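You operate a simulated robot arm through the tools that you are given. There is no shell and no other tool. Be economical: measure what you need, move in short steps, check, and stop when the job is done.

The job below is to be done with a simulated robot arm. You get a single attempt, and the scene is never put back.

JOB
Warm the blue ring on the white warmer at 50 degrees.
Fine: lay it on the plate and leave it there; when the green lamp lights, switch off and turn the dial back to 20.

The check looks at the end state, three seconds after you hand in, the way a careful person would. Anything else that was tipped, shoved, dropped, spilled or broken makes it a failure.

ROBOT AND FRAMES
A 5-joint arm with a two-finger parallel gripper, fixed in place. Base frame: the origin is at the foot of the arm, x ahead of it, y to its left, z up; the work surface is at about z = 0. Lengths are in m, angles in rad, forces in N, time in s.
With the tool pointing down near the work surface it reaches from about 0.26 to 0.68 m from the base axis. Its first joint turns from -1.152 to 1.152 rad. The tool tilts only in the upright plane through the base axis and itself; it spins freely about its own axis. Payload 2.9 kg.
The tool frame sits at the grasp point between the pads (the TCP): z along the fingers, y along the line on which they close. The tips reach 0.03 m beyond it. The gripper opens to 0.11 m. The fingers are 0.02 m wide and 0.01 m thick; the gripper's body (0.048 by 0.112 m) begins 0.055 m behind the TCP.
Orientation is that of the tool frame in the base frame, as a unit quaternion [x, y, z, w]. With the fingers straight down and closing along the base's y, the tool's x points along the base's -x, its y along +y and its z along -z.

CONTROLS
- The arm moves only by the tool step_arm. Its argument "motion" is a list of rows, each a list of 7 numbers: the turn, a rotation vector about the base's x, y, z in rad, then the shift along the base's x, y, z in cm, then the opening in per cent of the stroke, from 0 (shut) to 100 (fully open). In form: [[ax, ay, az, dx, dy, dz, claw], ...]. A call has 1 to 12 rows; each row shifts and turns the commanded pose from where the row before left it. Each row takes 0.2 s and may step no farther than 0.05 m and 0.15 rad from the row before; otherwise, or with a gripper value out of range, the whole call is refused. A pose out of reach is approached as far as the arm can. The call stops where the force on the tool passes 40 N (or 10 N more than at its start, if that is more) or the arm is blocked; 0.2 s more then pass. The fingers move at their own pace (about 0.108 m/s each) and stop on an object; they squeeze with about 37 N. The grip force told is the motor's: it shows also when the fingers shut on nothing. Time passes only in rows, and 0.2 s behind the last, so rows that do not move let the fingers close. The reply holds the time, the measured pose of the TCP, the force on the tool along the base axes, the opening and the grip force, in the units named above and with some noise, with the torque about the TCP (base axes, N m) and any sound that the robot's microphone picked up, and new pictures: "show" is both (left out), scene, wrist or none.
- Cameras (640 x 400 px; columns grow to the right, rows downward): "scene" is fixed at [0.0277, -0.4583, 0.5866]; the picture's right is [0.80, -0.60, 0.00], its down [-0.44, -0.60, -0.67] and it looks along [0.40, 0.54, -0.74] (base axes); focal length 214 px, centre (320, 200). "wrist" rides on the gripper at [0.072, 0.017, -0.103] in the tool frame; the picture's right is [-0.23, 0.97, 0.00], its down [-0.76, -0.18, -0.62] and it looks along [-0.61, -0.14, 0.78] (tool axes); focal length 222 px, centre (320, 200). There is no depth. A picture from a camera that has moved, and an enlarged one, comes with that camera's place and axes in the base frame and with its lens.
- inspect(camera, box): a new picture of the part [left, top, right, bottom] of that camera's present view, enlarged. No time passes.
- sign_off(): hands the job in; it is judged then, once.

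Work in short steps. Places have to be worked out from the pictures, the camera data and where the tool is seen: move nearer, look again, correct. Check each grasp and each placing, and mend what went wrong. You have 120 turns and 200 pictures in all, those below and enlarged ones among them. Open the gripper and draw the arm clear of the work before you hand the job in, unless the task says otherwise; then end with one line.

The tools are called after "Call:" by a JSON object that holds its "name" and its "arguments". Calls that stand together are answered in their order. step_arm: Moves the arm, as the interface text tells. Its arguments: {"type":"object","properties":{"motion":{"type":"array","items":{"type":"array","items":{"type":"number"}}},"show":{"type":"string","enum":["both","scene","wrist","none"]}},"required":["motion"]} The other tools are called the same way: inspect (camera, box) takes an enlarged picture of a part of a camera's view; sign_off () hands the job in.

At the start:

```text
time: 0.0
eef_pos: [0.3565, 0.1356, 0.3766]
tcp_rot: [0.001, 1.0, 0.0, 0.0]
contact_force: [-0.3, -1.0, 1.0]
ft_torque: [-0.04, 0.03, 0.02]
width: 0.11
finger_force: 0.0
```

scene: 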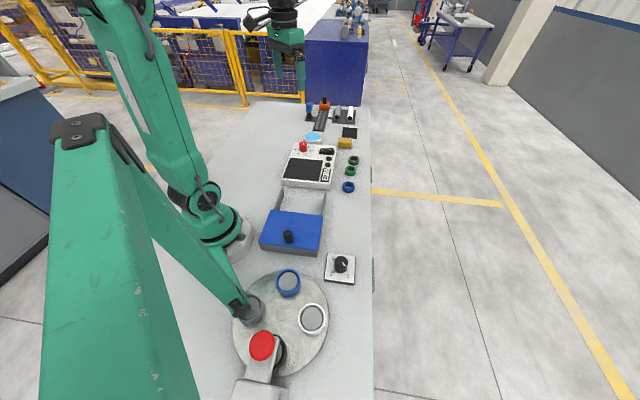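
wrist: 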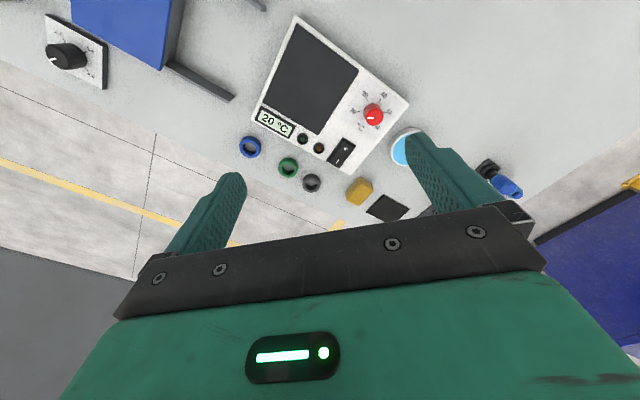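

I see a white warmer with dark plate, red dial, display, rocker switch and lamps, and a blue ring beside it. I'll enlarge both views to read the details.

Call:
{"name": "inspect", "arguments": {"camera": "wrist", "box": [220, 10, 440, 230]}}

Call:
{"name": "inspect", "arguments": {"camera": "scene", "box": [260, 90, 380, 210]}}

```text
1.82 times, centred on (330, 120) of wrist
camera zoom: at [0.2841, 0.1528, 0.4794], right [0.23, 0.97, 0.0], down [0.76, -0.18, 0.62], along [0.61, -0.14, -0.78], focal length 404 px, centre (302, 346)
```

zoom: 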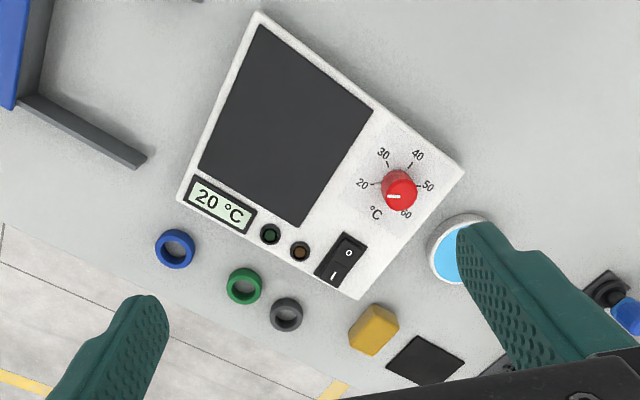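

```text
3.33 times, centred on (320, 150) of scene
camera zoom: at [0.0277, -0.4583, 0.5866], right [0.8, -0.6, 0.0], down [-0.44, -0.6, -0.67], along [0.4, 0.54, -0.74], focal length 715 px, centre (320, 367)
```

zoom: 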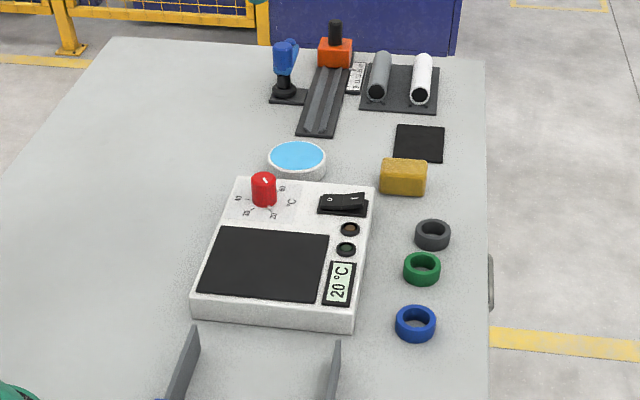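

The blue ring is judged at about (0.466, -0.049). The plate centre is near (0.36, 0.11, 0.045), the dial near (0.44, 0.22) with its top at 0.07, and the rocker near (0.508, 0.149). I'll move above the ring and look again.

Call:
{"name": "step_arm", "arguments": {"motion": [[0, 0, 0, 2, -3.6, -1.5, 100], [0, 0, 0, 2, -3.6, -2, 100], [0, 0, 0, 2, -3.6, -2, 100], [0, 0, 0, 2, -3.6, -2, 80], [0, 0, 0, 2, -3.6, -2, 80], [0, 0, 0, 0.8, -0.5, -4, 80], [0, 0, 0, 0, 0, -4, 80], [0, 0, 0, 0, 0, 0, 80]]}}

```text
time: 1.8
eef_pos: [0.4636, -0.0511, 0.1971]
tcp_rot: [0.0, 1.0, 0.0, 0.0]
contact_force: [-0.2, 0.6, -0.6]
ft_torque: [0.0, -0.04, 0.01]
width: 0.088
finger_force: 0.0
camera wrist: at [0.3912, -0.0344, 0.301], right [0.23, 0.97, 0.0], down [0.76, -0.18, 0.62], along [0.61, -0.14, -0.78], focal length 222 px, centre (320, 200)
```

scene: 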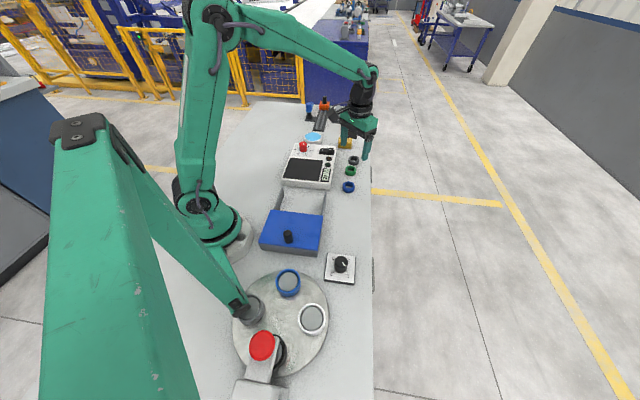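
wrist: 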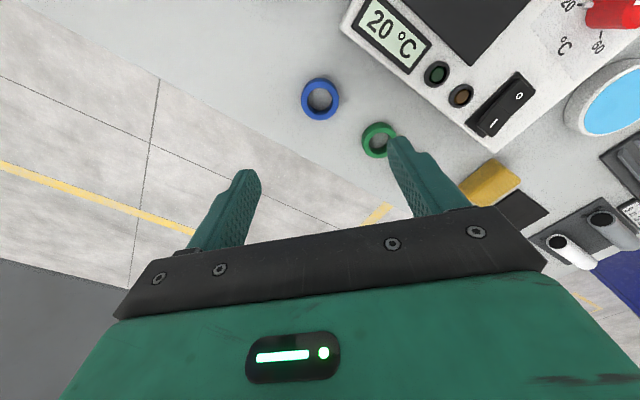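

The ring centre works out at (0.463, -0.050), directly below the TCP, with an outer diameter of about 47 mm. I'll lower to z = 0.036.

Call:
{"name": "step_arm", "arguments": {"motion": [[0, 0, 0, 0, 0, -4, 80], [0, 0, 0, 0, 0, -4, 80], [0, 0, 0, 0, 0, -4, 80], [0, 0, 0, 0, 0, -2.5, 80], [0, 0, 0, 0, 0, -1.6, 80], [0, 0, 0, 0, 0, 0, 80]]}}

Call:
{"name": "inspect", "arguments": {"camera": "scene", "box": [290, 110, 390, 210]}}

```text
time: 3.2
eef_pos: [0.4636, -0.051, 0.0386]
tcp_rot: [-0.001, 1.0, 0.0, 0.0]
contact_force: [0.4, 0.6, 0.2]
ft_torque: [0.0, -0.01, 0.0]
width: 0.0879
finger_force: 0.1
camera wrist: at [0.3913, -0.0336, 0.1425], right [0.23, 0.97, 0.0], down [0.76, -0.18, 0.62], along [0.61, -0.14, -0.78], focal length 222 px, centre (320, 200)
```

scene: 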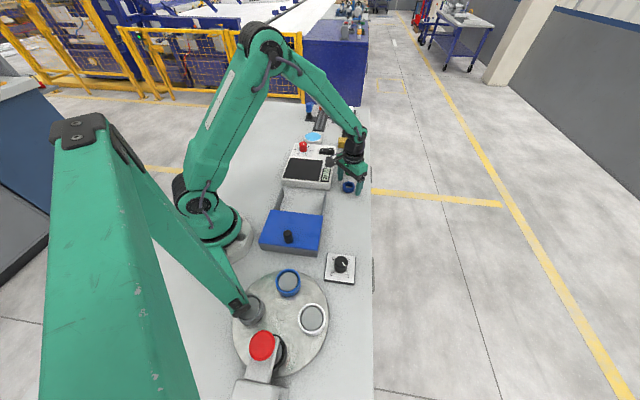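
wrist: 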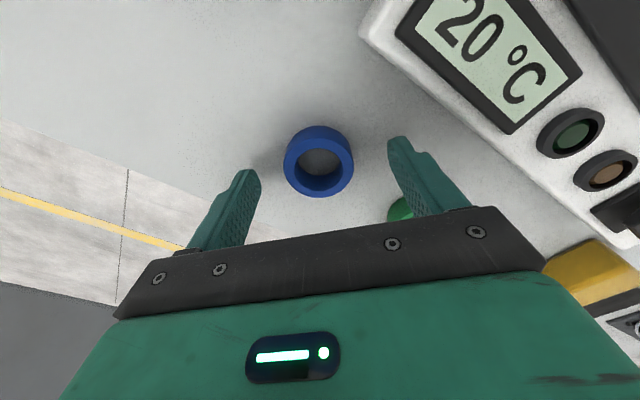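

```text
4.00 times, centred on (340, 160) of scene
camera zoom: at [0.0277, -0.4583, 0.5866], right [0.8, -0.6, 0.0], down [-0.44, -0.6, -0.67], along [0.4, 0.54, -0.74], focal length 858 px, centre (240, 360)
```

zoom: 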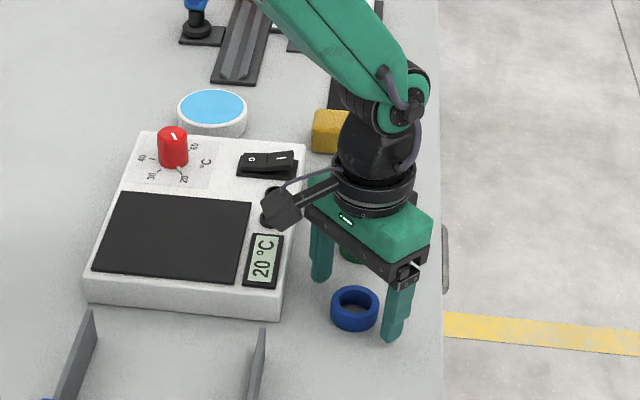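

The fingers straddle the ring, whose centre is about 3 mm nearer the base than the TCP. I'll shift back a little, lower slightly and close.

Call:
{"name": "step_arm", "arguments": {"motion": [[0, 0, 0, -0.3, 0.1, -0.4, 80], [0, 0, 0, 0, 0, 0, 30], [0, 0, 0, 0, 0, 0, 30], [0, 0, 0, 0, 0, 0, 30], [0, 0, 0, 0, 0, 0, 30]], "show": "wrist"}}

```text
time: 4.4
eef_pos: [0.4617, -0.0498, 0.0347]
tcp_rot: [-0.001, 1.0, 0.0, 0.001]
contact_force: [-0.3, -0.4, 0.4]
ft_torque: [-0.03, 0.01, -0.03]
width: 0.0438
finger_force: 37.0
camera wrist: at [0.3879, -0.0324, 0.1388], right [0.23, 0.97, 0.0], down [0.76, -0.18, 0.62], along [0.61, -0.14, -0.78], focal length 222 px, centre (320, 200)
```

wrist: 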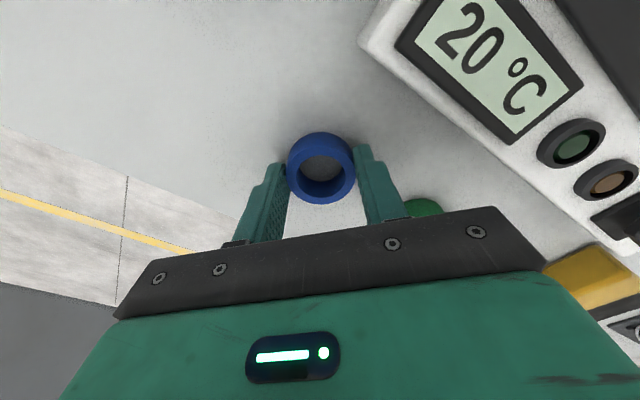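

The ring is gripped at 44 mm with 37 N. I'll lift it and carry it above the plate.

Call:
{"name": "step_arm", "arguments": {"motion": [[0, 0, 0, 0, 0, 4, 30], [0, 0, 0, 0, 0, 4.5, 30], [0, 0, 0, 0, 0, 4.5, 30], [0, 0, 0, -2.2, 3.6, 0, 30], [0, 0, 0, -2.2, 3.6, 0, 30], [0, 0, 0, -2.2, 3.6, 0, 30], [0, 0, 0, -2.2, 3.6, 0, 30], [0, 0, 0, -1.2, 1.6, 0, 30], [0, 0, 0, 0, 0, 0, 30]]}}

Call:
{"name": "inspect", "arguments": {"camera": "scene", "box": [260, 110, 360, 210]}}

```text
time: 6.4
eef_pos: [0.3614, 0.1129, 0.168]
tcp_rot: [0.0, 1.0, -0.001, 0.0]
contact_force: [0.1, -0.3, -0.4]
ft_torque: [0.03, 0.02, 0.01]
width: 0.0438
finger_force: 37.5
camera wrist: at [0.2874, 0.1291, 0.2702], right [0.23, 0.97, 0.0], down [0.76, -0.18, 0.62], along [0.61, -0.14, -0.78], focal length 222 px, centre (320, 200)
```

scene: 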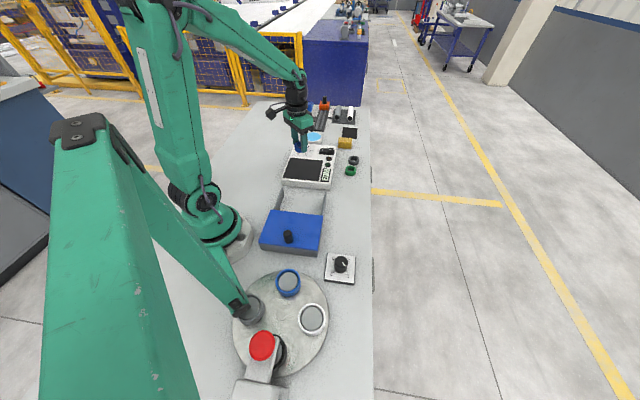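
wrist: 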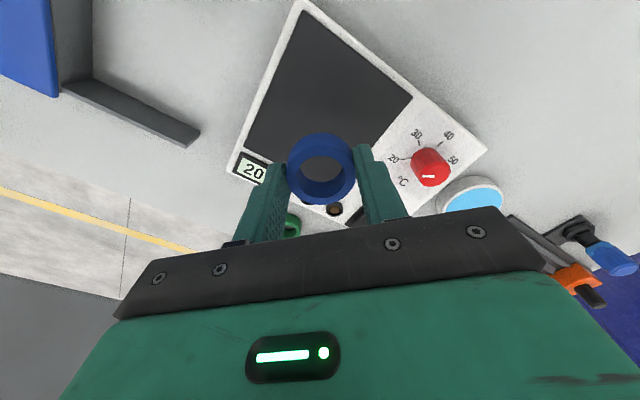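

```text
4.00 times, centred on (310, 160) of scene
camera zoom: at [0.0277, -0.4582, 0.5866], right [0.8, -0.6, 0.0], down [-0.44, -0.6, -0.67], along [0.4, 0.54, -0.74], focal length 858 px, centre (360, 360)
```

zoom: 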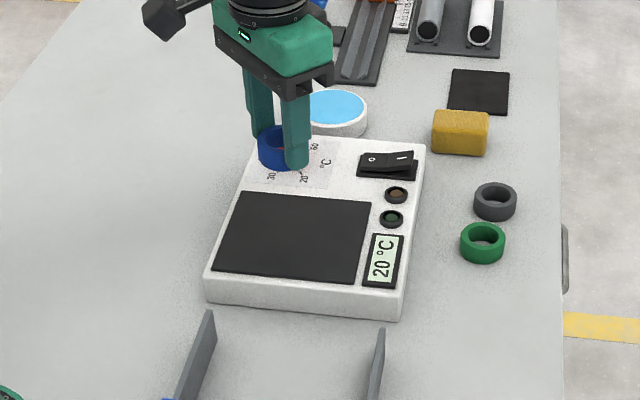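

The plate centre computes to (0.367, 0.112) at roughly z = 0.045. I'll shift 0.5 cm and lower towards contact.

Call:
{"name": "step_arm", "arguments": {"motion": [[0, 0, 0, 0.5, 0, -3, 30], [0, 0, 0, 0, 0, -3, 30], [0, 0, 0, 0, 0, -1.7, 30], [0, 0, 0, 0, 0, 0, 30]], "show": "wrist"}}

Call:
{"name": "inspect", "arguments": {"camera": "scene", "box": [265, 120, 345, 200]}}

```text
time: 7.4
eef_pos: [0.3682, 0.1116, 0.0867]
tcp_rot: [0.0, 1.0, 0.0, 0.0]
contact_force: [-0.2, 0.1, -0.3]
ft_torque: [-0.01, 0.0, 0.02]
width: 0.0436
finger_force: 37.2
camera wrist: at [0.2948, 0.128, 0.1905], right [0.23, 0.97, 0.0], down [0.76, -0.18, 0.62], along [0.61, -0.14, -0.78], focal length 222 px, centre (320, 200)
```

wrist: 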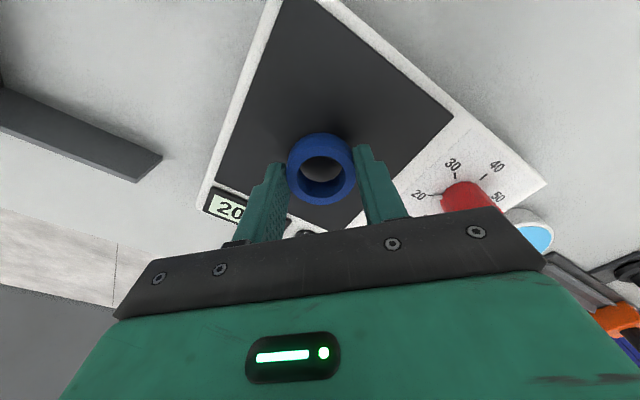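

```text
5.00 times, centred on (305, 160) of scene
camera zoom: at [0.0277, -0.4583, 0.5866], right [0.8, -0.6, 0.0], down [-0.44, -0.6, -0.67], along [0.4, 0.54, -0.74], focal length 1072 px, centre (395, 400)
```

zoom: 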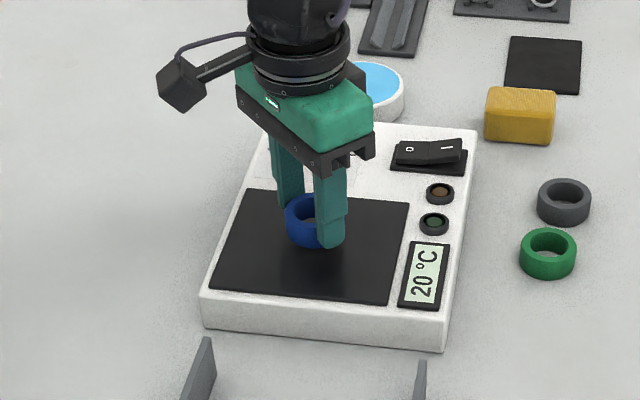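

There is no contact yet. I'll lower in 3 mm steps and watch the force.

Call:
{"name": "step_arm", "arguments": {"motion": [[0, 0, 0, 0, 0, -0.3, 30], [0, 0, 0, 0, 0, -0.3, 30], [0, 0, 0, 0, 0, 0, 30]], "show": "none"}}

```text
time: 8.2
eef_pos: [0.3674, 0.1095, 0.0833]
tcp_rot: [0.0, 1.0, 0.0, 0.0]
contact_force: [0.2, 0.5, -0.2]
ft_torque: [-0.01, 0.0, -0.04]
width: 0.0436
finger_force: 36.6
```

Call:
{"name": "step_arm", "arguments": {"motion": [[0, 0, 0, 0, 0, -0.2, 30], [0, 0, 0, 0, 0, -0.2, 30], [0, 0, 0, 0, 0, 0, 30]], "show": "none"}}

Call:
{"name": "inspect", "arguments": {"camera": "scene", "box": [285, 145, 325, 185]}}

```text
time: 9.0
eef_pos: [0.3678, 0.1116, 0.0801]
tcp_rot: [0.0, 1.0, 0.0, 0.0]
contact_force: [0.1, 0.2, -0.8]
ft_torque: [-0.03, -0.01, -0.01]
width: 0.0436
finger_force: 36.8
```

```text
10.00 times, centred on (305, 165) of scene
camera zoom: at [0.0277, -0.4583, 0.5866], right [0.8, -0.6, 0.0], down [-0.44, -0.6, -0.67], along [0.4, 0.54, -0.74], focal length 2145 px, centre (470, 550)
```

zoom: 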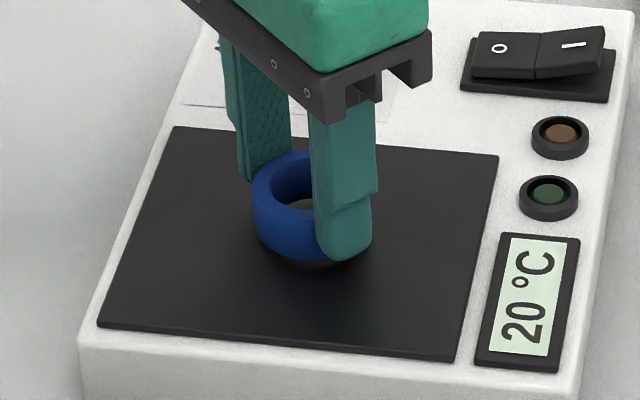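

There is still a gap under the ring, so I'll keep lowering.

Call:
{"name": "step_arm", "arguments": {"motion": [[0, 0, 0, 0, 0, -0.2, 30], [0, 0, 0, 0, 0, -0.2, 30], [0, 0, 0, 0, 0, -0.2, 30], [0, 0, 0, 0, 0, 0, 30]], "show": "none"}}

Call:
{"name": "inspect", "arguments": {"camera": "scene", "box": [285, 145, 325, 185]}}

```text
time: 10.0
eef_pos: [0.3677, 0.1119, 0.0764]
tcp_rot: [0.001, 1.0, 0.0, 0.0]
contact_force: [-0.5, -1.8, 4.1]
ft_torque: [-0.02, 0.1, -0.01]
width: 0.0437
finger_force: 37.5
stopped in row 4: the force on the tool passed its limit at 42 N (the readings are from after the stop); the commanded pose is now the measured one
```

```text
10.00 times, centred on (305, 165) of scene
camera zoom: at [0.0277, -0.4583, 0.5866], right [0.8, -0.6, 0.0], down [-0.44, -0.6, -0.67], along [0.4, 0.54, -0.74], focal length 2145 px, centre (470, 550)
```

zoom: 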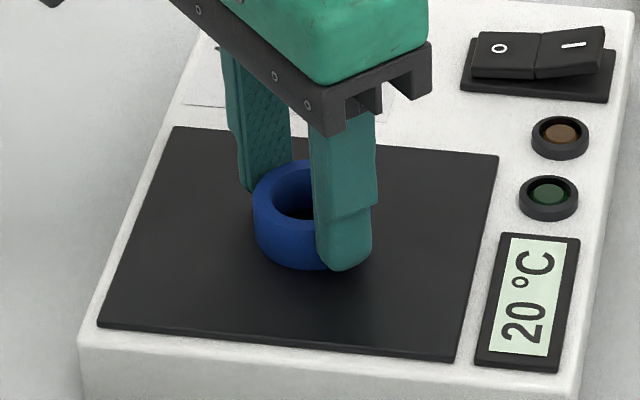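

The ring is now on the plate. I'll release it and rise, then look at the dial.

Call:
{"name": "step_arm", "arguments": {"motion": [[0, 0, 0, 0, 0, 0, 70], [0, 0, 0, 0, 0, 0, 70], [0, 0, 0, 0, 0, 3, 70], [0, 0, 0, 0, 0, 5, 70], [0, 0, 0, 0, 0, 5, 70], [0, 0, 0, 0, 2, 2, 70], [0, 0, 0, 0, 4, 0, 70], [0, 0, 0, 0, 4, 0, 70], [0, 0, 0, 0, 0, 0, 70]]}}

Call:
{"name": "inspect", "arguments": {"camera": "scene", "box": [280, 135, 340, 195]}}

```text
time: 12.0
eef_pos: [0.3659, 0.2115, 0.2261]
tcp_rot: [0.0, 1.0, 0.0, 0.001]
contact_force: [-0.1, -0.3, -0.8]
ft_torque: [-0.04, -0.02, 0.0]
width: 0.077
finger_force: 0.1
camera wrist: at [0.2928, 0.2276, 0.3289], right [0.23, 0.97, 0.0], down [0.76, -0.18, 0.62], along [0.61, -0.14, -0.78], focal length 222 px, centre (320, 200)
```

scene: 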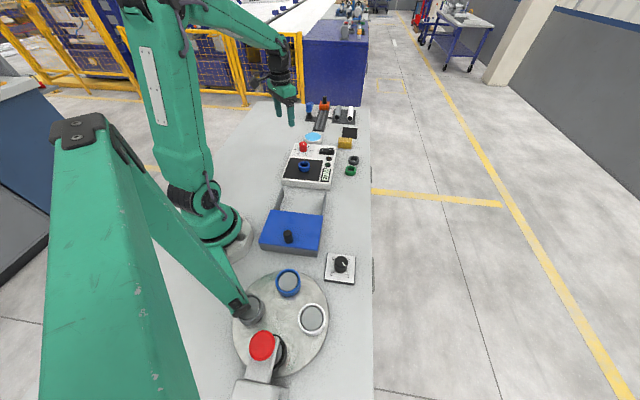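
wrist: 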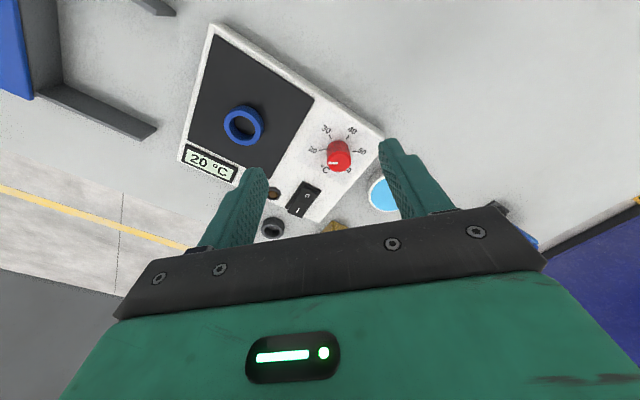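

```text
6.67 times, centred on (310, 165) of scene
camera zoom: at [0.0277, -0.4582, 0.5866], right [0.8, -0.6, 0.0], down [-0.44, -0.6, -0.67], along [0.4, 0.54, -0.74], focal length 1430 px, centre (387, 433)
```

zoom: 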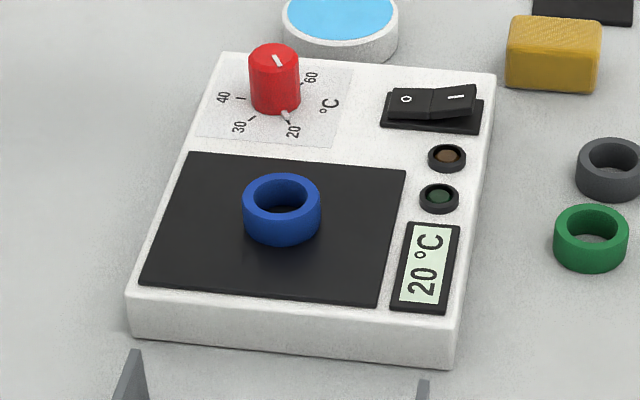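

The ring lies well on the plate. I'll zoom the wrist view onto the dial to measure it.

Call:
{"name": "inspect", "arguments": {"camera": "wrist", "box": [280, 105, 400, 225]}}

Call:
{"name": "inspect", "arguments": {"camera": "scene", "box": [295, 137, 320, 162]}}

```text
3.33 times, centred on (340, 165) of wrist
camera zoom: at [0.2928, 0.2276, 0.3289], right [0.23, 0.97, 0.0], down [0.76, -0.18, 0.62], along [0.61, -0.14, -0.78], focal length 740 px, centre (253, 317)
```

zoom: 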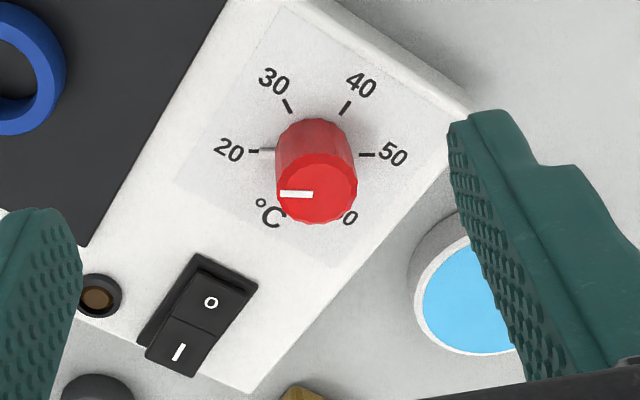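

```text
16.00 times, centred on (308, 150) of scene
camera zoom: at [0.0277, -0.4582, 0.5866], right [0.8, -0.6, 0.0], down [-0.44, -0.6, -0.67], along [0.4, 0.54, -0.74], focal length 3432 px, centre (520, 1008)
```

zoom: 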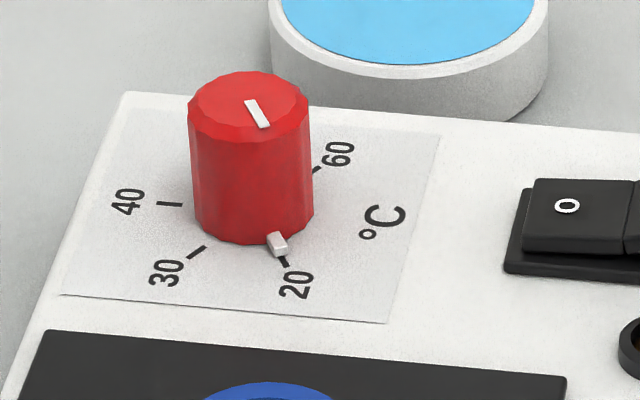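

From the ticks, the dial axis is at (0.4375, 0.220) and its top at z ≈ 0.072. The ticks are about 60° apart and the pointer is at 20, so 50 is 180° clockwise seen from above. I'll go above the dial and descend with the tips staying above the pointer nub.

Call:
{"name": "step_arm", "arguments": {"motion": [[0, 0, 0, 3.6, 0.4, 0, 70], [0, 0, 0, 3.6, 0.4, 0, 70], [0, 0, 0, 0, 0, -4, 70], [0, 0, 0, 0, 0, -4, 70], [0, 0, 0, 0, 0, -4, 70], [0, 0, 0, 0, 0, -1.8, 70], [0, 0, 0, 0, 0, 0, 70]]}}

Call:
{"name": "inspect", "arguments": {"camera": "scene", "box": [280, 120, 330, 170]}}

```text
time: 13.6
eef_pos: [0.4403, 0.2202, 0.0874]
tcp_rot: [0.0, 1.0, 0.0, 0.0]
contact_force: [-0.8, 0.4, -0.6]
ft_torque: [-0.02, 0.01, -0.01]
width: 0.0768
finger_force: 0.1
camera wrist: at [0.3673, 0.2366, 0.191], right [0.23, 0.97, 0.0], down [0.76, -0.18, 0.62], along [0.61, -0.14, -0.78], focal length 222 px, centre (320, 200)
```

scene: 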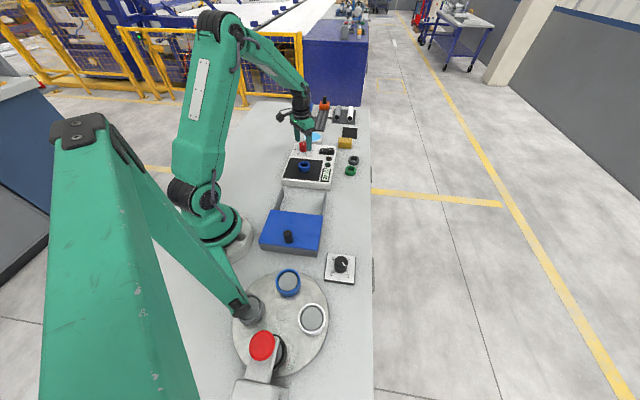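
wrist: 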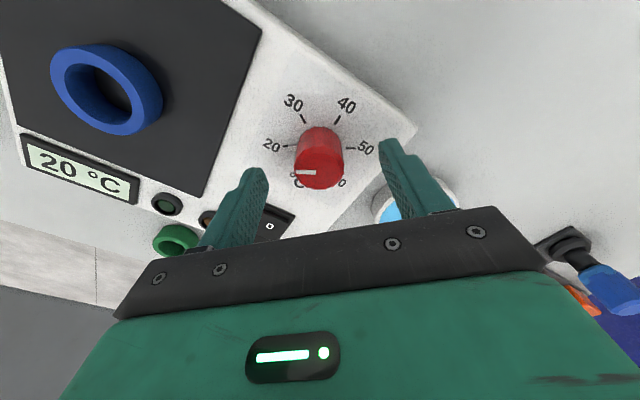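

```text
8.00 times, centred on (305, 145) of scene
camera zoom: at [0.0277, -0.4583, 0.5866], right [0.8, -0.6, 0.0], down [-0.44, -0.6, -0.67], along [0.4, 0.54, -0.74], focal length 1716 px, centre (440, 640)
```

zoom: 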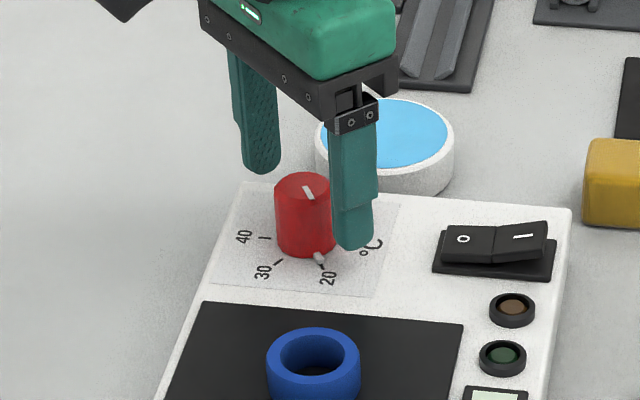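

The fingers straddle the knob, whose centre is at about (0.438, 0.220). I'll lower 7 mm and close on it.

Call:
{"name": "step_arm", "arguments": {"motion": [[0, 0, 0, -0.1, 0, -0.7, 70], [0, 0, 0, 0, 0, 0, 15], [0, 0, 0, 0, 0, 0, 15], [0, 0, 0, 0, 0, 0, 15], [0, 0, 0, 0, 0, 0, 15]], "show": "none"}}

Call:
{"name": "inspect", "arguments": {"camera": "scene", "box": [280, 120, 330, 170]}}

```text
time: 14.8
eef_pos: [0.4386, 0.2202, 0.081]
tcp_rot: [0.001, 1.0, 0.0, 0.0]
contact_force: [0.6, -12.9, 0.9]
ft_torque: [0.21, -0.04, -0.01]
width: 0.0317
finger_force: 45.4
```

```text
8.00 times, centred on (305, 145) of scene
camera zoom: at [0.0277, -0.4583, 0.5866], right [0.8, -0.6, 0.0], down [-0.44, -0.6, -0.67], along [0.4, 0.54, -0.74], focal length 1716 px, centre (440, 640)
```

zoom: 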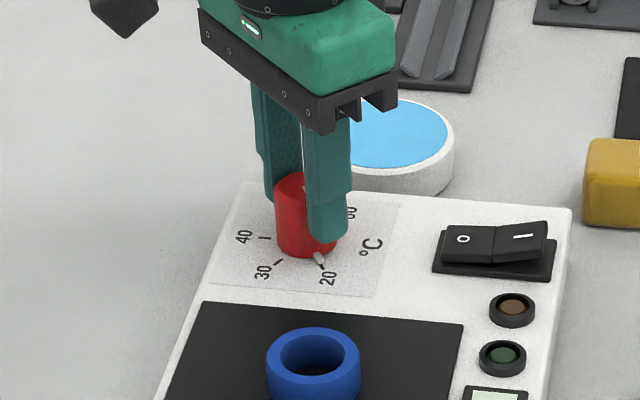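

The knob is held at 32 mm with a small side force. I'll ease y by 1 mm and start turning clockwise.

Call:
{"name": "step_arm", "arguments": {"motion": [[0, 0, 0, 0, -0.12, 0, 15], [0, 0, -0.14, 0, 0, 0, 15], [0, 0, -0.14, 0, 0, 0, 15], [0, 0, -0.14, 0, 0, 0, 15], [0, 0, -0.14, 0, 0, 0, 15], [0, 0, 0, 0, 0, 0, 15]], "show": "none"}}

Call:
{"name": "inspect", "arguments": {"camera": "scene", "box": [280, 120, 330, 170]}}

```text
time: 16.2
eef_pos: [0.4385, 0.2192, 0.0807]
tcp_rot: [0.277, 0.961, 0.001, 0.0]
contact_force: [9.3, 28.3, -25.7]
ft_torque: [0.1, 0.21, -0.01]
width: 0.0316
finger_force: 45.3
```

```text
8.00 times, centred on (305, 145) of scene
camera zoom: at [0.0279, -0.4582, 0.5866], right [0.8, -0.6, 0.0], down [-0.44, -0.6, -0.67], along [0.4, 0.54, -0.74], focal length 1716 px, centre (440, 640)
```

zoom: 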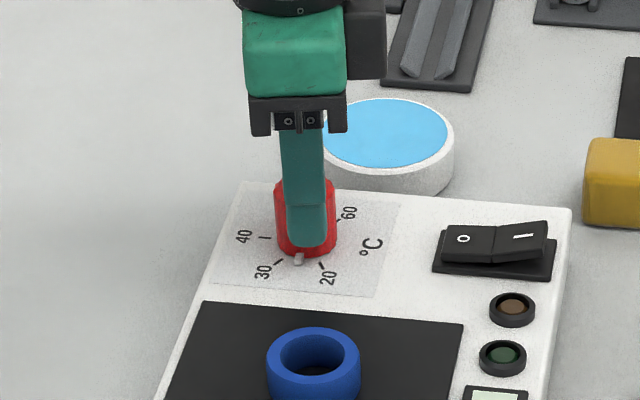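

The dial follows the tool (pointer now about midway from 20 to 30), but some strain has built up. I'll relieve it with small shifts before going on.

Call:
{"name": "step_arm", "arguments": {"motion": [[0, 0, 0, 0.02, 0.07, -0.06, 15], [0, 0, 0, 0, 0, 0, 15]], "show": "none"}}

```text
time: 16.8
eef_pos: [0.4394, 0.2194, 0.0803]
tcp_rot: [0.276, 0.961, 0.001, 0.0]
contact_force: [-3.6, 17.6, -11.3]
ft_torque: [0.6, -0.82, -0.02]
width: 0.0316
finger_force: 45.0
```

The strain has eased, so I'll relieve a bit more and continue the turn.

Call:
{"name": "step_arm", "arguments": {"motion": [[0, 0, 0, -0.01, 0.05, -0.04, 15], [0, 0, -0.14, 0, 0, 0, 15], [0, 0, -0.14, 0, 0, 0, 15], [0, 0, -0.14, 0, 0, 0, 15], [0, 0, -0.14, 0, 0, 0, 15], [0, 0, 0, 0, 0, 0, 15]], "show": "none"}}

```text
time: 18.2
eef_pos: [0.4387, 0.2174, 0.0811]
tcp_rot: [0.533, 0.846, 0.0, 0.001]
contact_force: [1.1, -1.9, 8.0]
ft_torque: [-0.35, 0.52, 0.0]
width: 0.0316
finger_force: 45.2
```

The forces are small and the turn so far is 64°. Continuing.

Call:
{"name": "step_arm", "arguments": {"motion": [[0, 0, -0.14, 0, 0, 0, 15], [0, 0, -0.14, 0, 0, 0, 15], [0, 0, -0.14, 0, 0, 0, 15], [0, 0, -0.14, 0, 0, 0, 15], [0, 0, -0.14, 0, 0, 0, 15], [0, 0, 0, 0, 0, 0, 15]], "show": "none"}}

Call:
{"name": "inspect", "arguments": {"camera": "scene", "box": [280, 120, 330, 170]}}

```text
time: 19.6
eef_pos: [0.4374, 0.219, 0.081]
tcp_rot: [0.79, 0.613, 0.0, -0.001]
contact_force: [-5.7, -20.5, 23.1]
ft_torque: [-0.7, -0.29, -0.01]
width: 0.0316
finger_force: 45.1
```

```text
8.00 times, centred on (305, 145) of scene
camera zoom: at [0.0276, -0.4583, 0.5865], right [0.8, -0.6, 0.0], down [-0.44, -0.6, -0.67], along [0.4, 0.54, -0.74], focal length 1716 px, centre (440, 640)
```

zoom: 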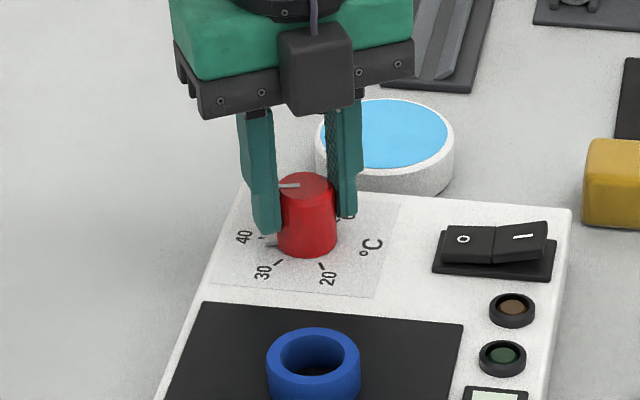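

The pointer is nearing 40. I'll relieve the strain and continue.

Call:
{"name": "step_arm", "arguments": {"motion": [[0, 0, 0, -0.01, -0.06, 0.07, 15], [0, 0, -0.14, 0, 0, 0, 15], [0, 0, -0.14, 0, 0, 0, 15], [0, 0, -0.14, 0, 0, 0, 15], [0, 0, -0.14, 0, 0, 0, 15], [0, 0, -0.14, 0, 0, 0, 15], [0, 0, 0, 0, 0, 0, 15]], "show": "none"}}

```text
time: 21.2
eef_pos: [0.438, 0.2192, 0.0795]
tcp_rot: [0.952, 0.306, 0.0, -0.001]
contact_force: [-11.5, -1.8, 12.1]
ft_torque: [0.08, -0.68, -0.03]
width: 0.0316
finger_force: 45.3
```

At 144°; I'll do the remaining 0.62 rad.

Call:
{"name": "step_arm", "arguments": {"motion": [[0, 0, -0.14, -0.02, 0, 0.03, 15], [0, 0, -0.14, 0, 0, 0, 15], [0, 0, -0.14, 0, 0, 0, 15], [0, 0, -0.14, 0, 0, 0, 15], [0, 0, -0.06, 0, 0, 0, 15], [0, 0, 0, 0, 0, 0, 15]], "show": "wrist"}}

Call:
{"name": "inspect", "arguments": {"camera": "scene", "box": [290, 130, 320, 160]}}

```text
time: 21.5
eef_pos: [0.4383, 0.2195, 0.0781]
tcp_rot: [0.954, 0.3, -0.001, 0.0]
contact_force: [-3.0, 0.7, 1.8]
ft_torque: [-0.16, -0.47, 0.0]
width: 0.0315
finger_force: 45.0
out of reach, approached as far as the arm can: row 1
stopped in row 1: the force on the tool passed its limit at 75 N (the readings are from after the stop); the commanded pose is now the measured one
camera wrist: at [0.5072, 0.247, 0.1828], right [0.37, -0.93, 0.0], down [-0.73, -0.29, 0.62], along [-0.58, -0.23, -0.78], focal length 222 px, centre (320, 200)
```

wrist: 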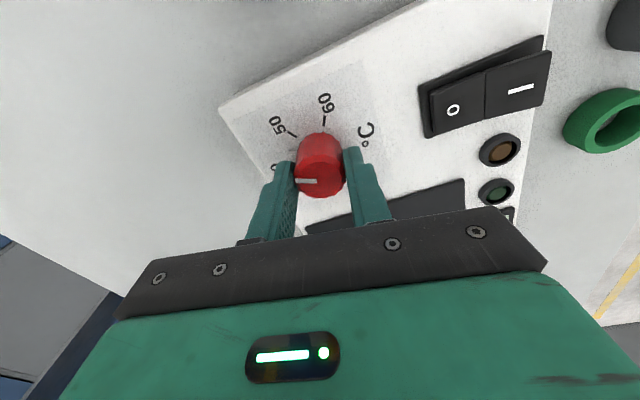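

```text
13.33 times, centred on (305, 145) of scene
camera zoom: at [0.0277, -0.4583, 0.5866], right [0.8, -0.6, 0.0], down [-0.44, -0.6, -0.67], along [0.4, 0.54, -0.74], focal length 2860 px, centre (520, 933)
```

zoom: 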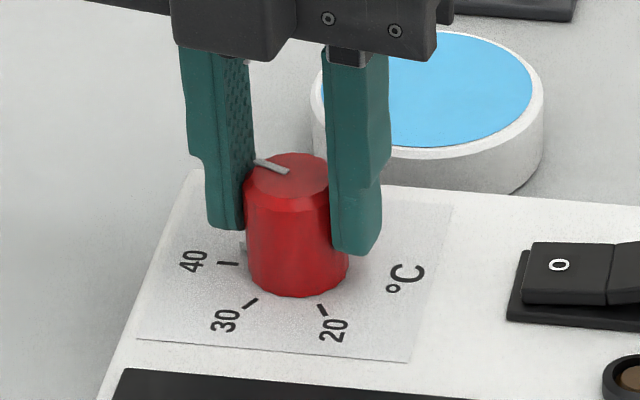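

The wrist hit its spin limit at about -145°, with the pointer a little past 40. I'll release, spin back about 1 rad above the knob, and regrip.

Call:
{"name": "step_arm", "arguments": {"motion": [[0, 0, 0, 0, 0, 0, 70], [0, 0, 0, 0, 0, 0, 70], [0, 0, 0, 0, 0, 3, 70], [0, 0, 0.14, 0, 0, 0, 70], [0, 0, 0.14, 0, 0, 0, 70], [0, 0, 0.14, 0, 0, 0, 70], [0, 0, 0.14, 0, 0, 0, 70], [0, 0, 0.14, 0, 0, 0, 70], [0, 0, 0.14, 0, 0, 0, 70], [0, 0, 0.14, 0, 0, 0, 70], [0, 0, 0, 0, 0, 0, 70]], "show": "wrist"}}

Call:
{"name": "inspect", "arguments": {"camera": "scene", "box": [290, 130, 320, 160]}}

```text
time: 23.9
eef_pos: [0.4385, 0.2188, 0.1089]
tcp_rot: [0.701, 0.713, 0.0, 0.001]
contact_force: [0.3, 0.5, 0.3]
ft_torque: [0.03, 0.0, -0.03]
width: 0.077
finger_force: 0.1
camera wrist: at [0.4538, 0.2932, 0.2125], right [0.98, -0.21, 0.0], down [-0.16, -0.76, 0.62], along [-0.13, -0.61, -0.78], focal length 222 px, centre (320, 200)
```

wrist: 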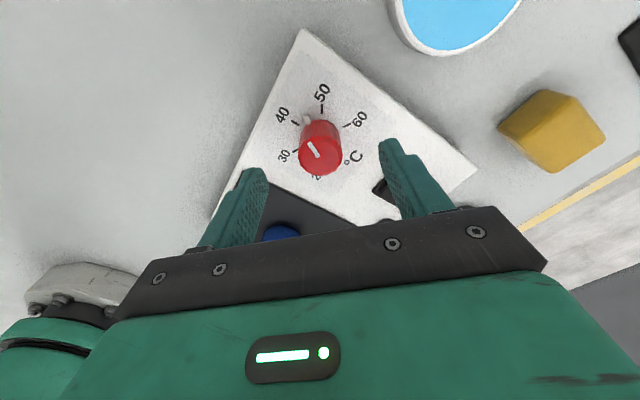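

```text
13.33 times, centred on (305, 145) of scene
camera zoom: at [0.0277, -0.4583, 0.5866], right [0.8, -0.6, 0.0], down [-0.44, -0.6, -0.67], along [0.4, 0.54, -0.74], focal length 2860 px, centre (520, 933)
```

zoom: 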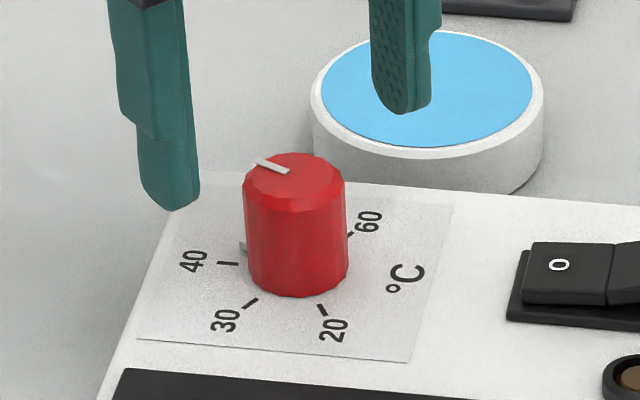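

This view shows the pointer and ticks well, so I'll zoom in to measure the remaining angle.

Call:
{"name": "inspect", "arguments": {"camera": "wrist", "box": [265, 75, 375, 185]}}

```text
3.64 times, centred on (320, 130) of wrist
camera zoom: at [0.4538, 0.2932, 0.2125], right [0.98, -0.21, 0.0], down [-0.16, -0.76, 0.62], along [-0.13, -0.61, -0.78], focal length 808 px, centre (320, 454)
```

zoom: 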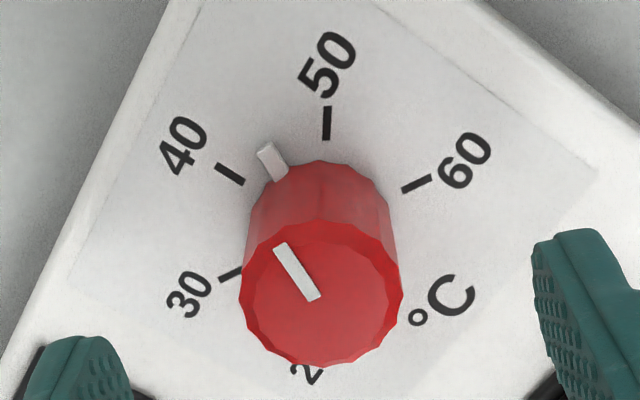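

The pointer is at about 110° and the 50 tick at about 74.7°, so roughly 35° remain. I'll descend, regrip, and turn -0.615 rad.

Call:
{"name": "step_arm", "arguments": {"motion": [[0, 0, 0, 0, 0.05, -2.8, 70], [0, 0, 0, 0, 0, 0, 70], [0, 0, 0, 0, 0, 0, 15], [0, 0, 0, 0, 0, 0, 15], [0, 0, 0, 0, 0, 0, 15], [0, 0, 0, 0, 0, 0, 15]], "show": "none"}}

```text
time: 25.3
eef_pos: [0.4395, 0.2208, 0.0813]
tcp_rot: [0.701, 0.713, 0.001, 0.0]
contact_force: [20.0, 3.7, -12.7]
ft_torque: [0.55, -0.19, 0.09]
width: 0.0314
finger_force: 45.3
```

Call:
{"name": "step_arm", "arguments": {"motion": [[0, 0, 0, 0.06, 0, -0.05, 15], [0, 0, -0.125, 0, 0, 0, 15], [0, 0, -0.125, 0, 0, 0, 15], [0, 0, -0.125, 0, 0, 0, 15], [0, 0, -0.12, 0, 0, 0, 15], [0, 0, -0.12, 0, 0, 0, 15], [0, 0, 0, 0, 0, 0, 15]], "show": "wrist"}}

Call:
{"name": "inspect", "arguments": {"camera": "scene", "box": [290, 130, 320, 160]}}

```text
time: 26.9
eef_pos: [0.4398, 0.2217, 0.0828]
tcp_rot: [0.884, 0.467, 0.003, 0.001]
contact_force: [10.5, 24.2, 3.2]
ft_torque: [0.85, -0.05, -0.03]
width: 0.031
finger_force: 44.9
camera wrist: at [0.4939, 0.2717, 0.1851], right [0.68, -0.74, 0.0], down [-0.58, -0.53, 0.62], along [-0.45, -0.42, -0.79], focal length 222 px, centre (320, 200)
```

wrist: 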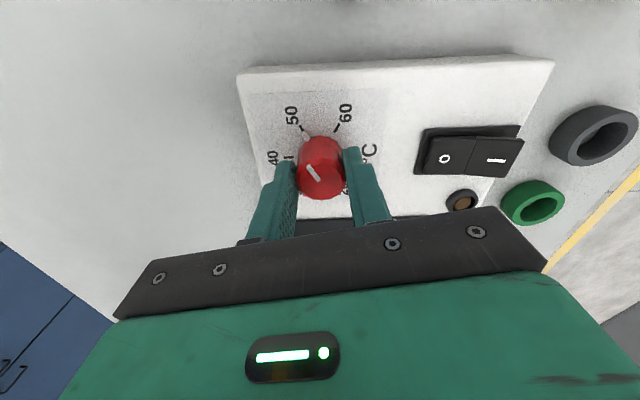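

```text
13.33 times, centred on (305, 145) of scene
camera zoom: at [0.0277, -0.4583, 0.5866], right [0.8, -0.6, 0.0], down [-0.44, -0.6, -0.67], along [0.4, 0.54, -0.74], focal length 2860 px, centre (520, 933)
```

zoom: 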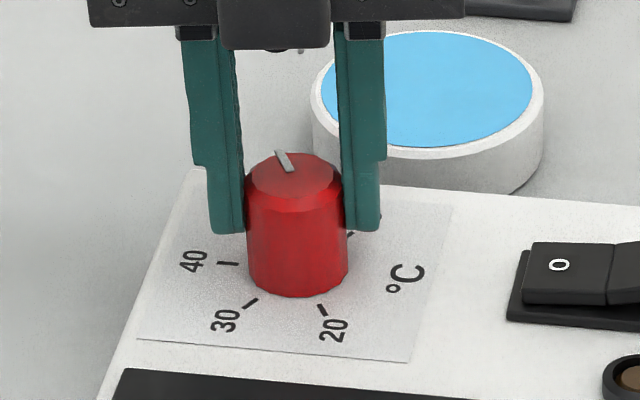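

The tool turned 35° as intended and the nub appears at the 50 tick. I'll release, rise, and verify.

Call:
{"name": "step_arm", "arguments": {"motion": [[0, 0, 0, 0, 0, 0, 70], [0, 0, 0, 0, 0, 0, 70], [0, 0, 0, 0, 0, 3, 70], [0, 0, 0, 0, 0, 3, 70], [0, 0, 0, 0, 0, 0, 70]], "show": "wrist"}}

Call:
{"name": "inspect", "arguments": {"camera": "wrist", "box": [265, 75, 375, 185]}}

```text
time: 28.1
eef_pos: [0.4394, 0.2198, 0.1412]
tcp_rot: [0.884, 0.467, 0.0, 0.0]
contact_force: [0.6, 0.1, -0.5]
ft_torque: [0.01, 0.0, -0.02]
width: 0.0771
finger_force: 0.0
camera wrist: at [0.4945, 0.2705, 0.2433], right [0.68, -0.74, 0.0], down [-0.57, -0.53, 0.62], along [-0.46, -0.42, -0.78], focal length 222 px, centre (320, 200)
```

wrist: 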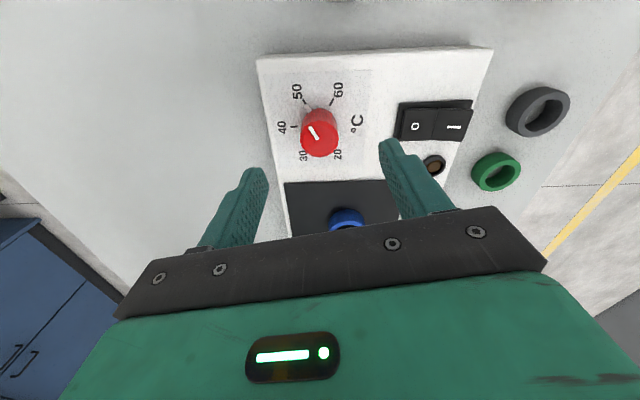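

```text
3.64 times, centred on (320, 130) of wrist
camera zoom: at [0.4945, 0.2705, 0.2433], right [0.68, -0.74, 0.0], down [-0.57, -0.53, 0.62], along [-0.46, -0.42, -0.78], focal length 808 px, centre (320, 454)
```

zoom: 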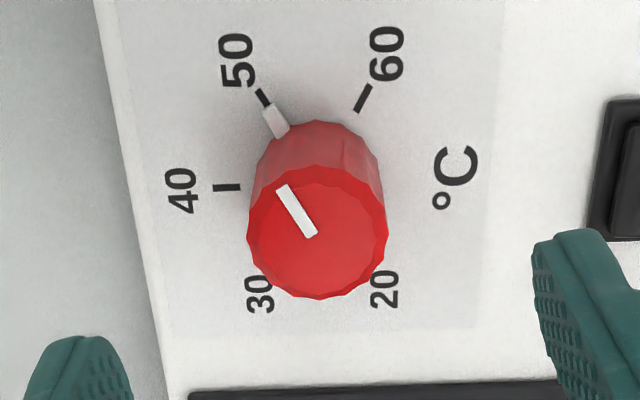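

The dial is exactly at 50. The rocker's raised "I" end is at about (0.520, 0.136), so I'll close the fingers and move above it.

Call:
{"name": "step_arm", "arguments": {"motion": [[0, 0, 0, 0, 0, 0, 0], [0, 0, 0, 2.1, -2.15, 0, 0], [0, 0, 0, 2.1, -2.15, 0, 0], [0, 0, 0, 2.1, -2.15, 0, 0], [0, 0, 0, 1.9, -2.1, 0, 0], [0, 0, 0, 0, 0, -2.5, 0], [0, 0, 0, 0, 0, 0, 0]]}}

Call:
{"name": "inspect", "arguments": {"camera": "scene", "box": [300, 120, 360, 180]}}

```text
time: 29.7
eef_pos: [0.519, 0.1342, 0.1154]
tcp_rot: [0.884, 0.468, 0.0, 0.0]
contact_force: [0.3, -0.2, 0.4]
ft_torque: [-0.01, -0.01, 0.02]
width: 0.0001
finger_force: 36.8
camera wrist: at [0.575, 0.1852, 0.2182], right [0.68, -0.74, 0.0], down [-0.57, -0.53, 0.62], along [-0.46, -0.42, -0.78], focal length 222 px, centre (320, 200)
```

scene: 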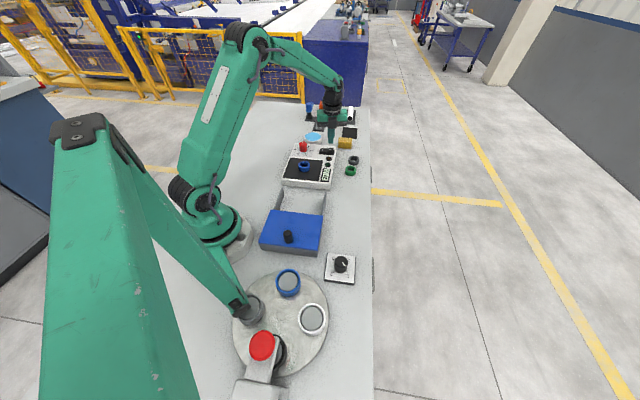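
wrist: 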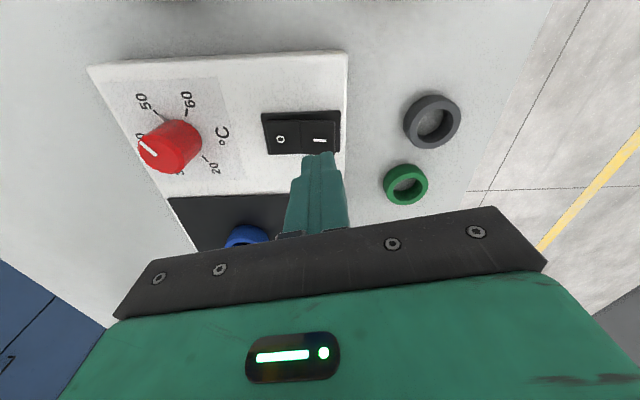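

```text
6.67 times, centred on (330, 150) of scene
camera zoom: at [0.0277, -0.4583, 0.5866], right [0.8, -0.6, 0.0], down [-0.44, -0.6, -0.67], along [0.4, 0.54, -0.74], focal length 1430 px, centre (253, 533)
```

zoom: 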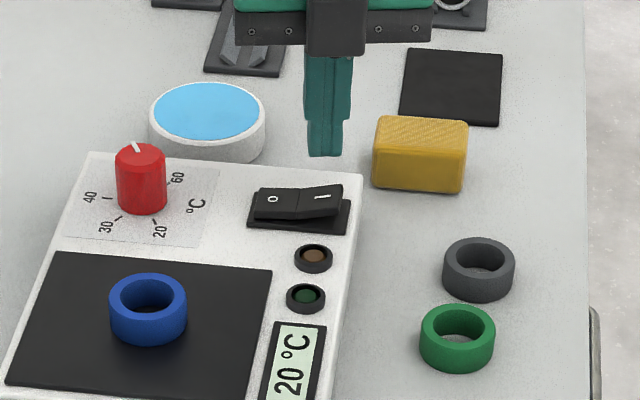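

The "I" mark is at about (0.522, 0.138). I'll centre there, slightly outward, and press down in small steps while listening for a click.

Call:
{"name": "step_arm", "arguments": {"motion": [[0, 0, 0, 0.5, 0.1, -1.5, 0], [0, 0, 0, 0, 0, -0.7, 0], [0, 0, 0, 0, 0, -0.4, 0], [0, 0, 0, 0, 0, -0.3, 0], [0, 0, 0, 0, 0, -0.3, 0], [0, 0, 0, 0, 0, 0, 0]], "show": "wrist"}}

Call:
{"name": "inspect", "arguments": {"camera": "scene", "box": [310, 130, 350, 170]}}

```text
time: 31.1
eef_pos: [0.5262, 0.1342, 0.0832]
tcp_rot: [0.884, 0.468, 0.0, 0.0]
contact_force: [0.2, 1.7, 0.0]
ft_torque: [-0.01, -0.07, 0.0]
width: 0.0002
finger_force: 37.0
camera wrist: at [0.5803, 0.1853, 0.1857], right [0.68, -0.74, 0.0], down [-0.57, -0.53, 0.62], along [-0.46, -0.42, -0.78], focal length 222 px, centre (320, 200)
```

wrist: 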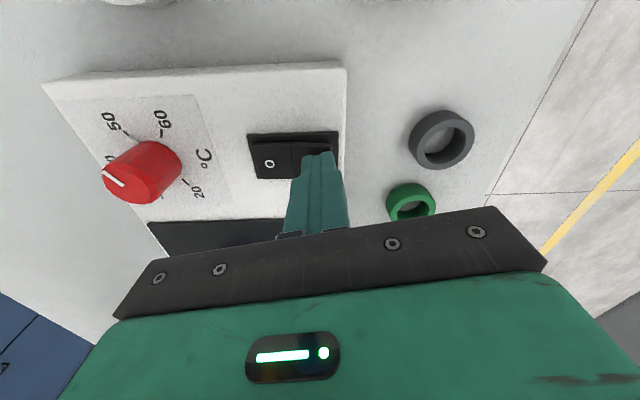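

```text
10.00 times, centred on (330, 150) of scene
camera zoom: at [0.0277, -0.4583, 0.5866], right [0.8, -0.6, 0.0], down [-0.44, -0.6, -0.67], along [0.4, 0.54, -0.74], focal length 2145 px, centre (220, 700)
```

zoom: 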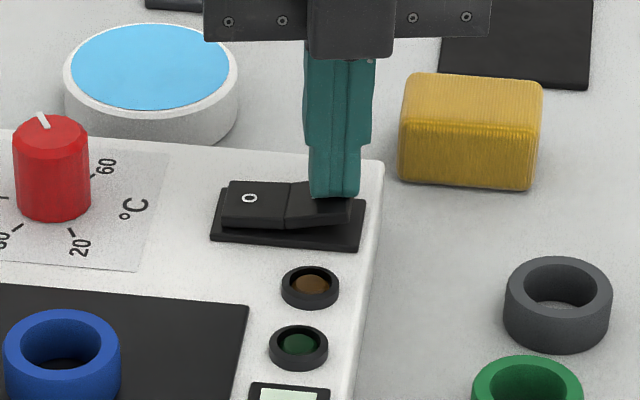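

The tip is just about touching the "I" end. I'll press on in 2 mm steps.

Call:
{"name": "step_arm", "arguments": {"motion": [[0, 0, 0, 0, 0, -0.2, 0], [0, 0, 0, 0, 0, -0.2, 0], [0, 0, 0, 0, 0, -0.2, 0], [0, 0, 0, 0, 0, 0, 0]], "show": "none"}}

Call:
{"name": "inspect", "arguments": {"camera": "scene", "box": [310, 140, 350, 180]}}

```text
time: 32.1
eef_pos: [0.5243, 0.1347, 0.0781]
tcp_rot: [0.884, 0.467, -0.002, 0.0]
contact_force: [0.0, 0.2, 0.2]
ft_torque: [0.04, 0.03, -0.05]
width: 0.0
finger_force: 37.0
```

```text
10.00 times, centred on (330, 160) of scene
camera zoom: at [0.0277, -0.4583, 0.5866], right [0.8, -0.6, 0.0], down [-0.44, -0.6, -0.67], along [0.4, 0.54, -0.74], focal length 2145 px, centre (220, 600)
```

zoom: 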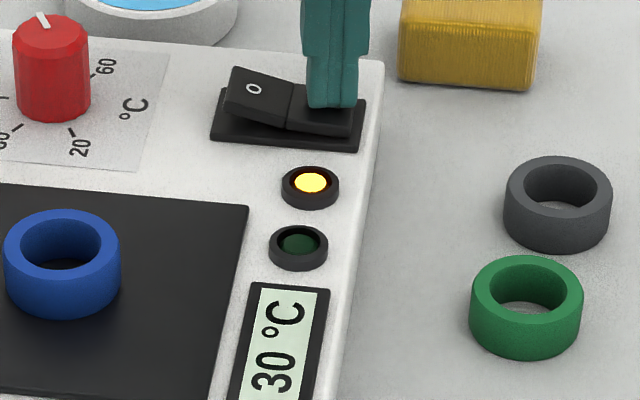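

It switched on: the amber lamp is lit and the display is climbing (30 °C). I'll lift and move over the "O" end while waiting for green.

Call:
{"name": "step_arm", "arguments": {"motion": [[0, 0, 0, 0, 0, 3, 0], [0, 0, 0, -1.4, 1.4, 0.5, 0], [0, 0, 0, -1.4, 1.4, 0, 0], [0, 0, 0, 0, 0, 0, 0]], "show": "wrist"}}

Call:
{"name": "inspect", "arguments": {"camera": "scene", "box": [295, 135, 345, 185]}}

```text
time: 33.1
eef_pos: [0.4992, 0.1656, 0.1117]
tcp_rot: [0.884, 0.468, 0.0, -0.001]
contact_force: [0.4, -0.5, 0.5]
ft_torque: [0.01, 0.01, 0.0]
width: 0.0003
finger_force: 36.6
camera wrist: at [0.5541, 0.2162, 0.2144], right [0.68, -0.74, 0.0], down [-0.57, -0.53, 0.62], along [-0.46, -0.42, -0.78], focal length 222 px, centre (320, 200)
```

wrist: 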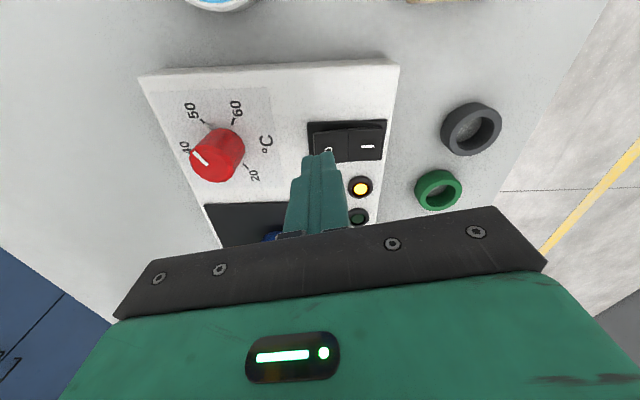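

```text
8.00 times, centred on (320, 160) of scene
camera zoom: at [0.0277, -0.4583, 0.5866], right [0.8, -0.6, 0.0], down [-0.44, -0.6, -0.67], along [0.4, 0.54, -0.74], focal length 1716 px, centre (320, 520)
```

zoom: 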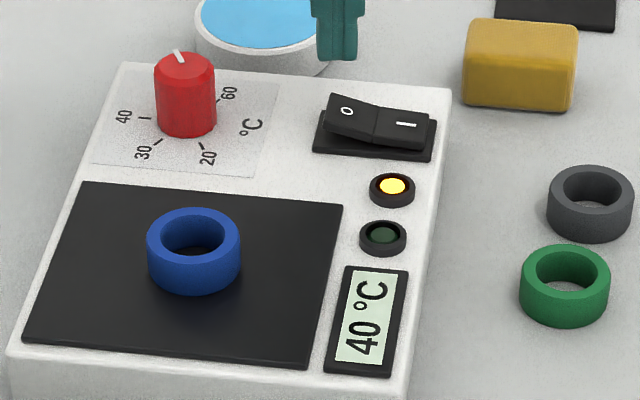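

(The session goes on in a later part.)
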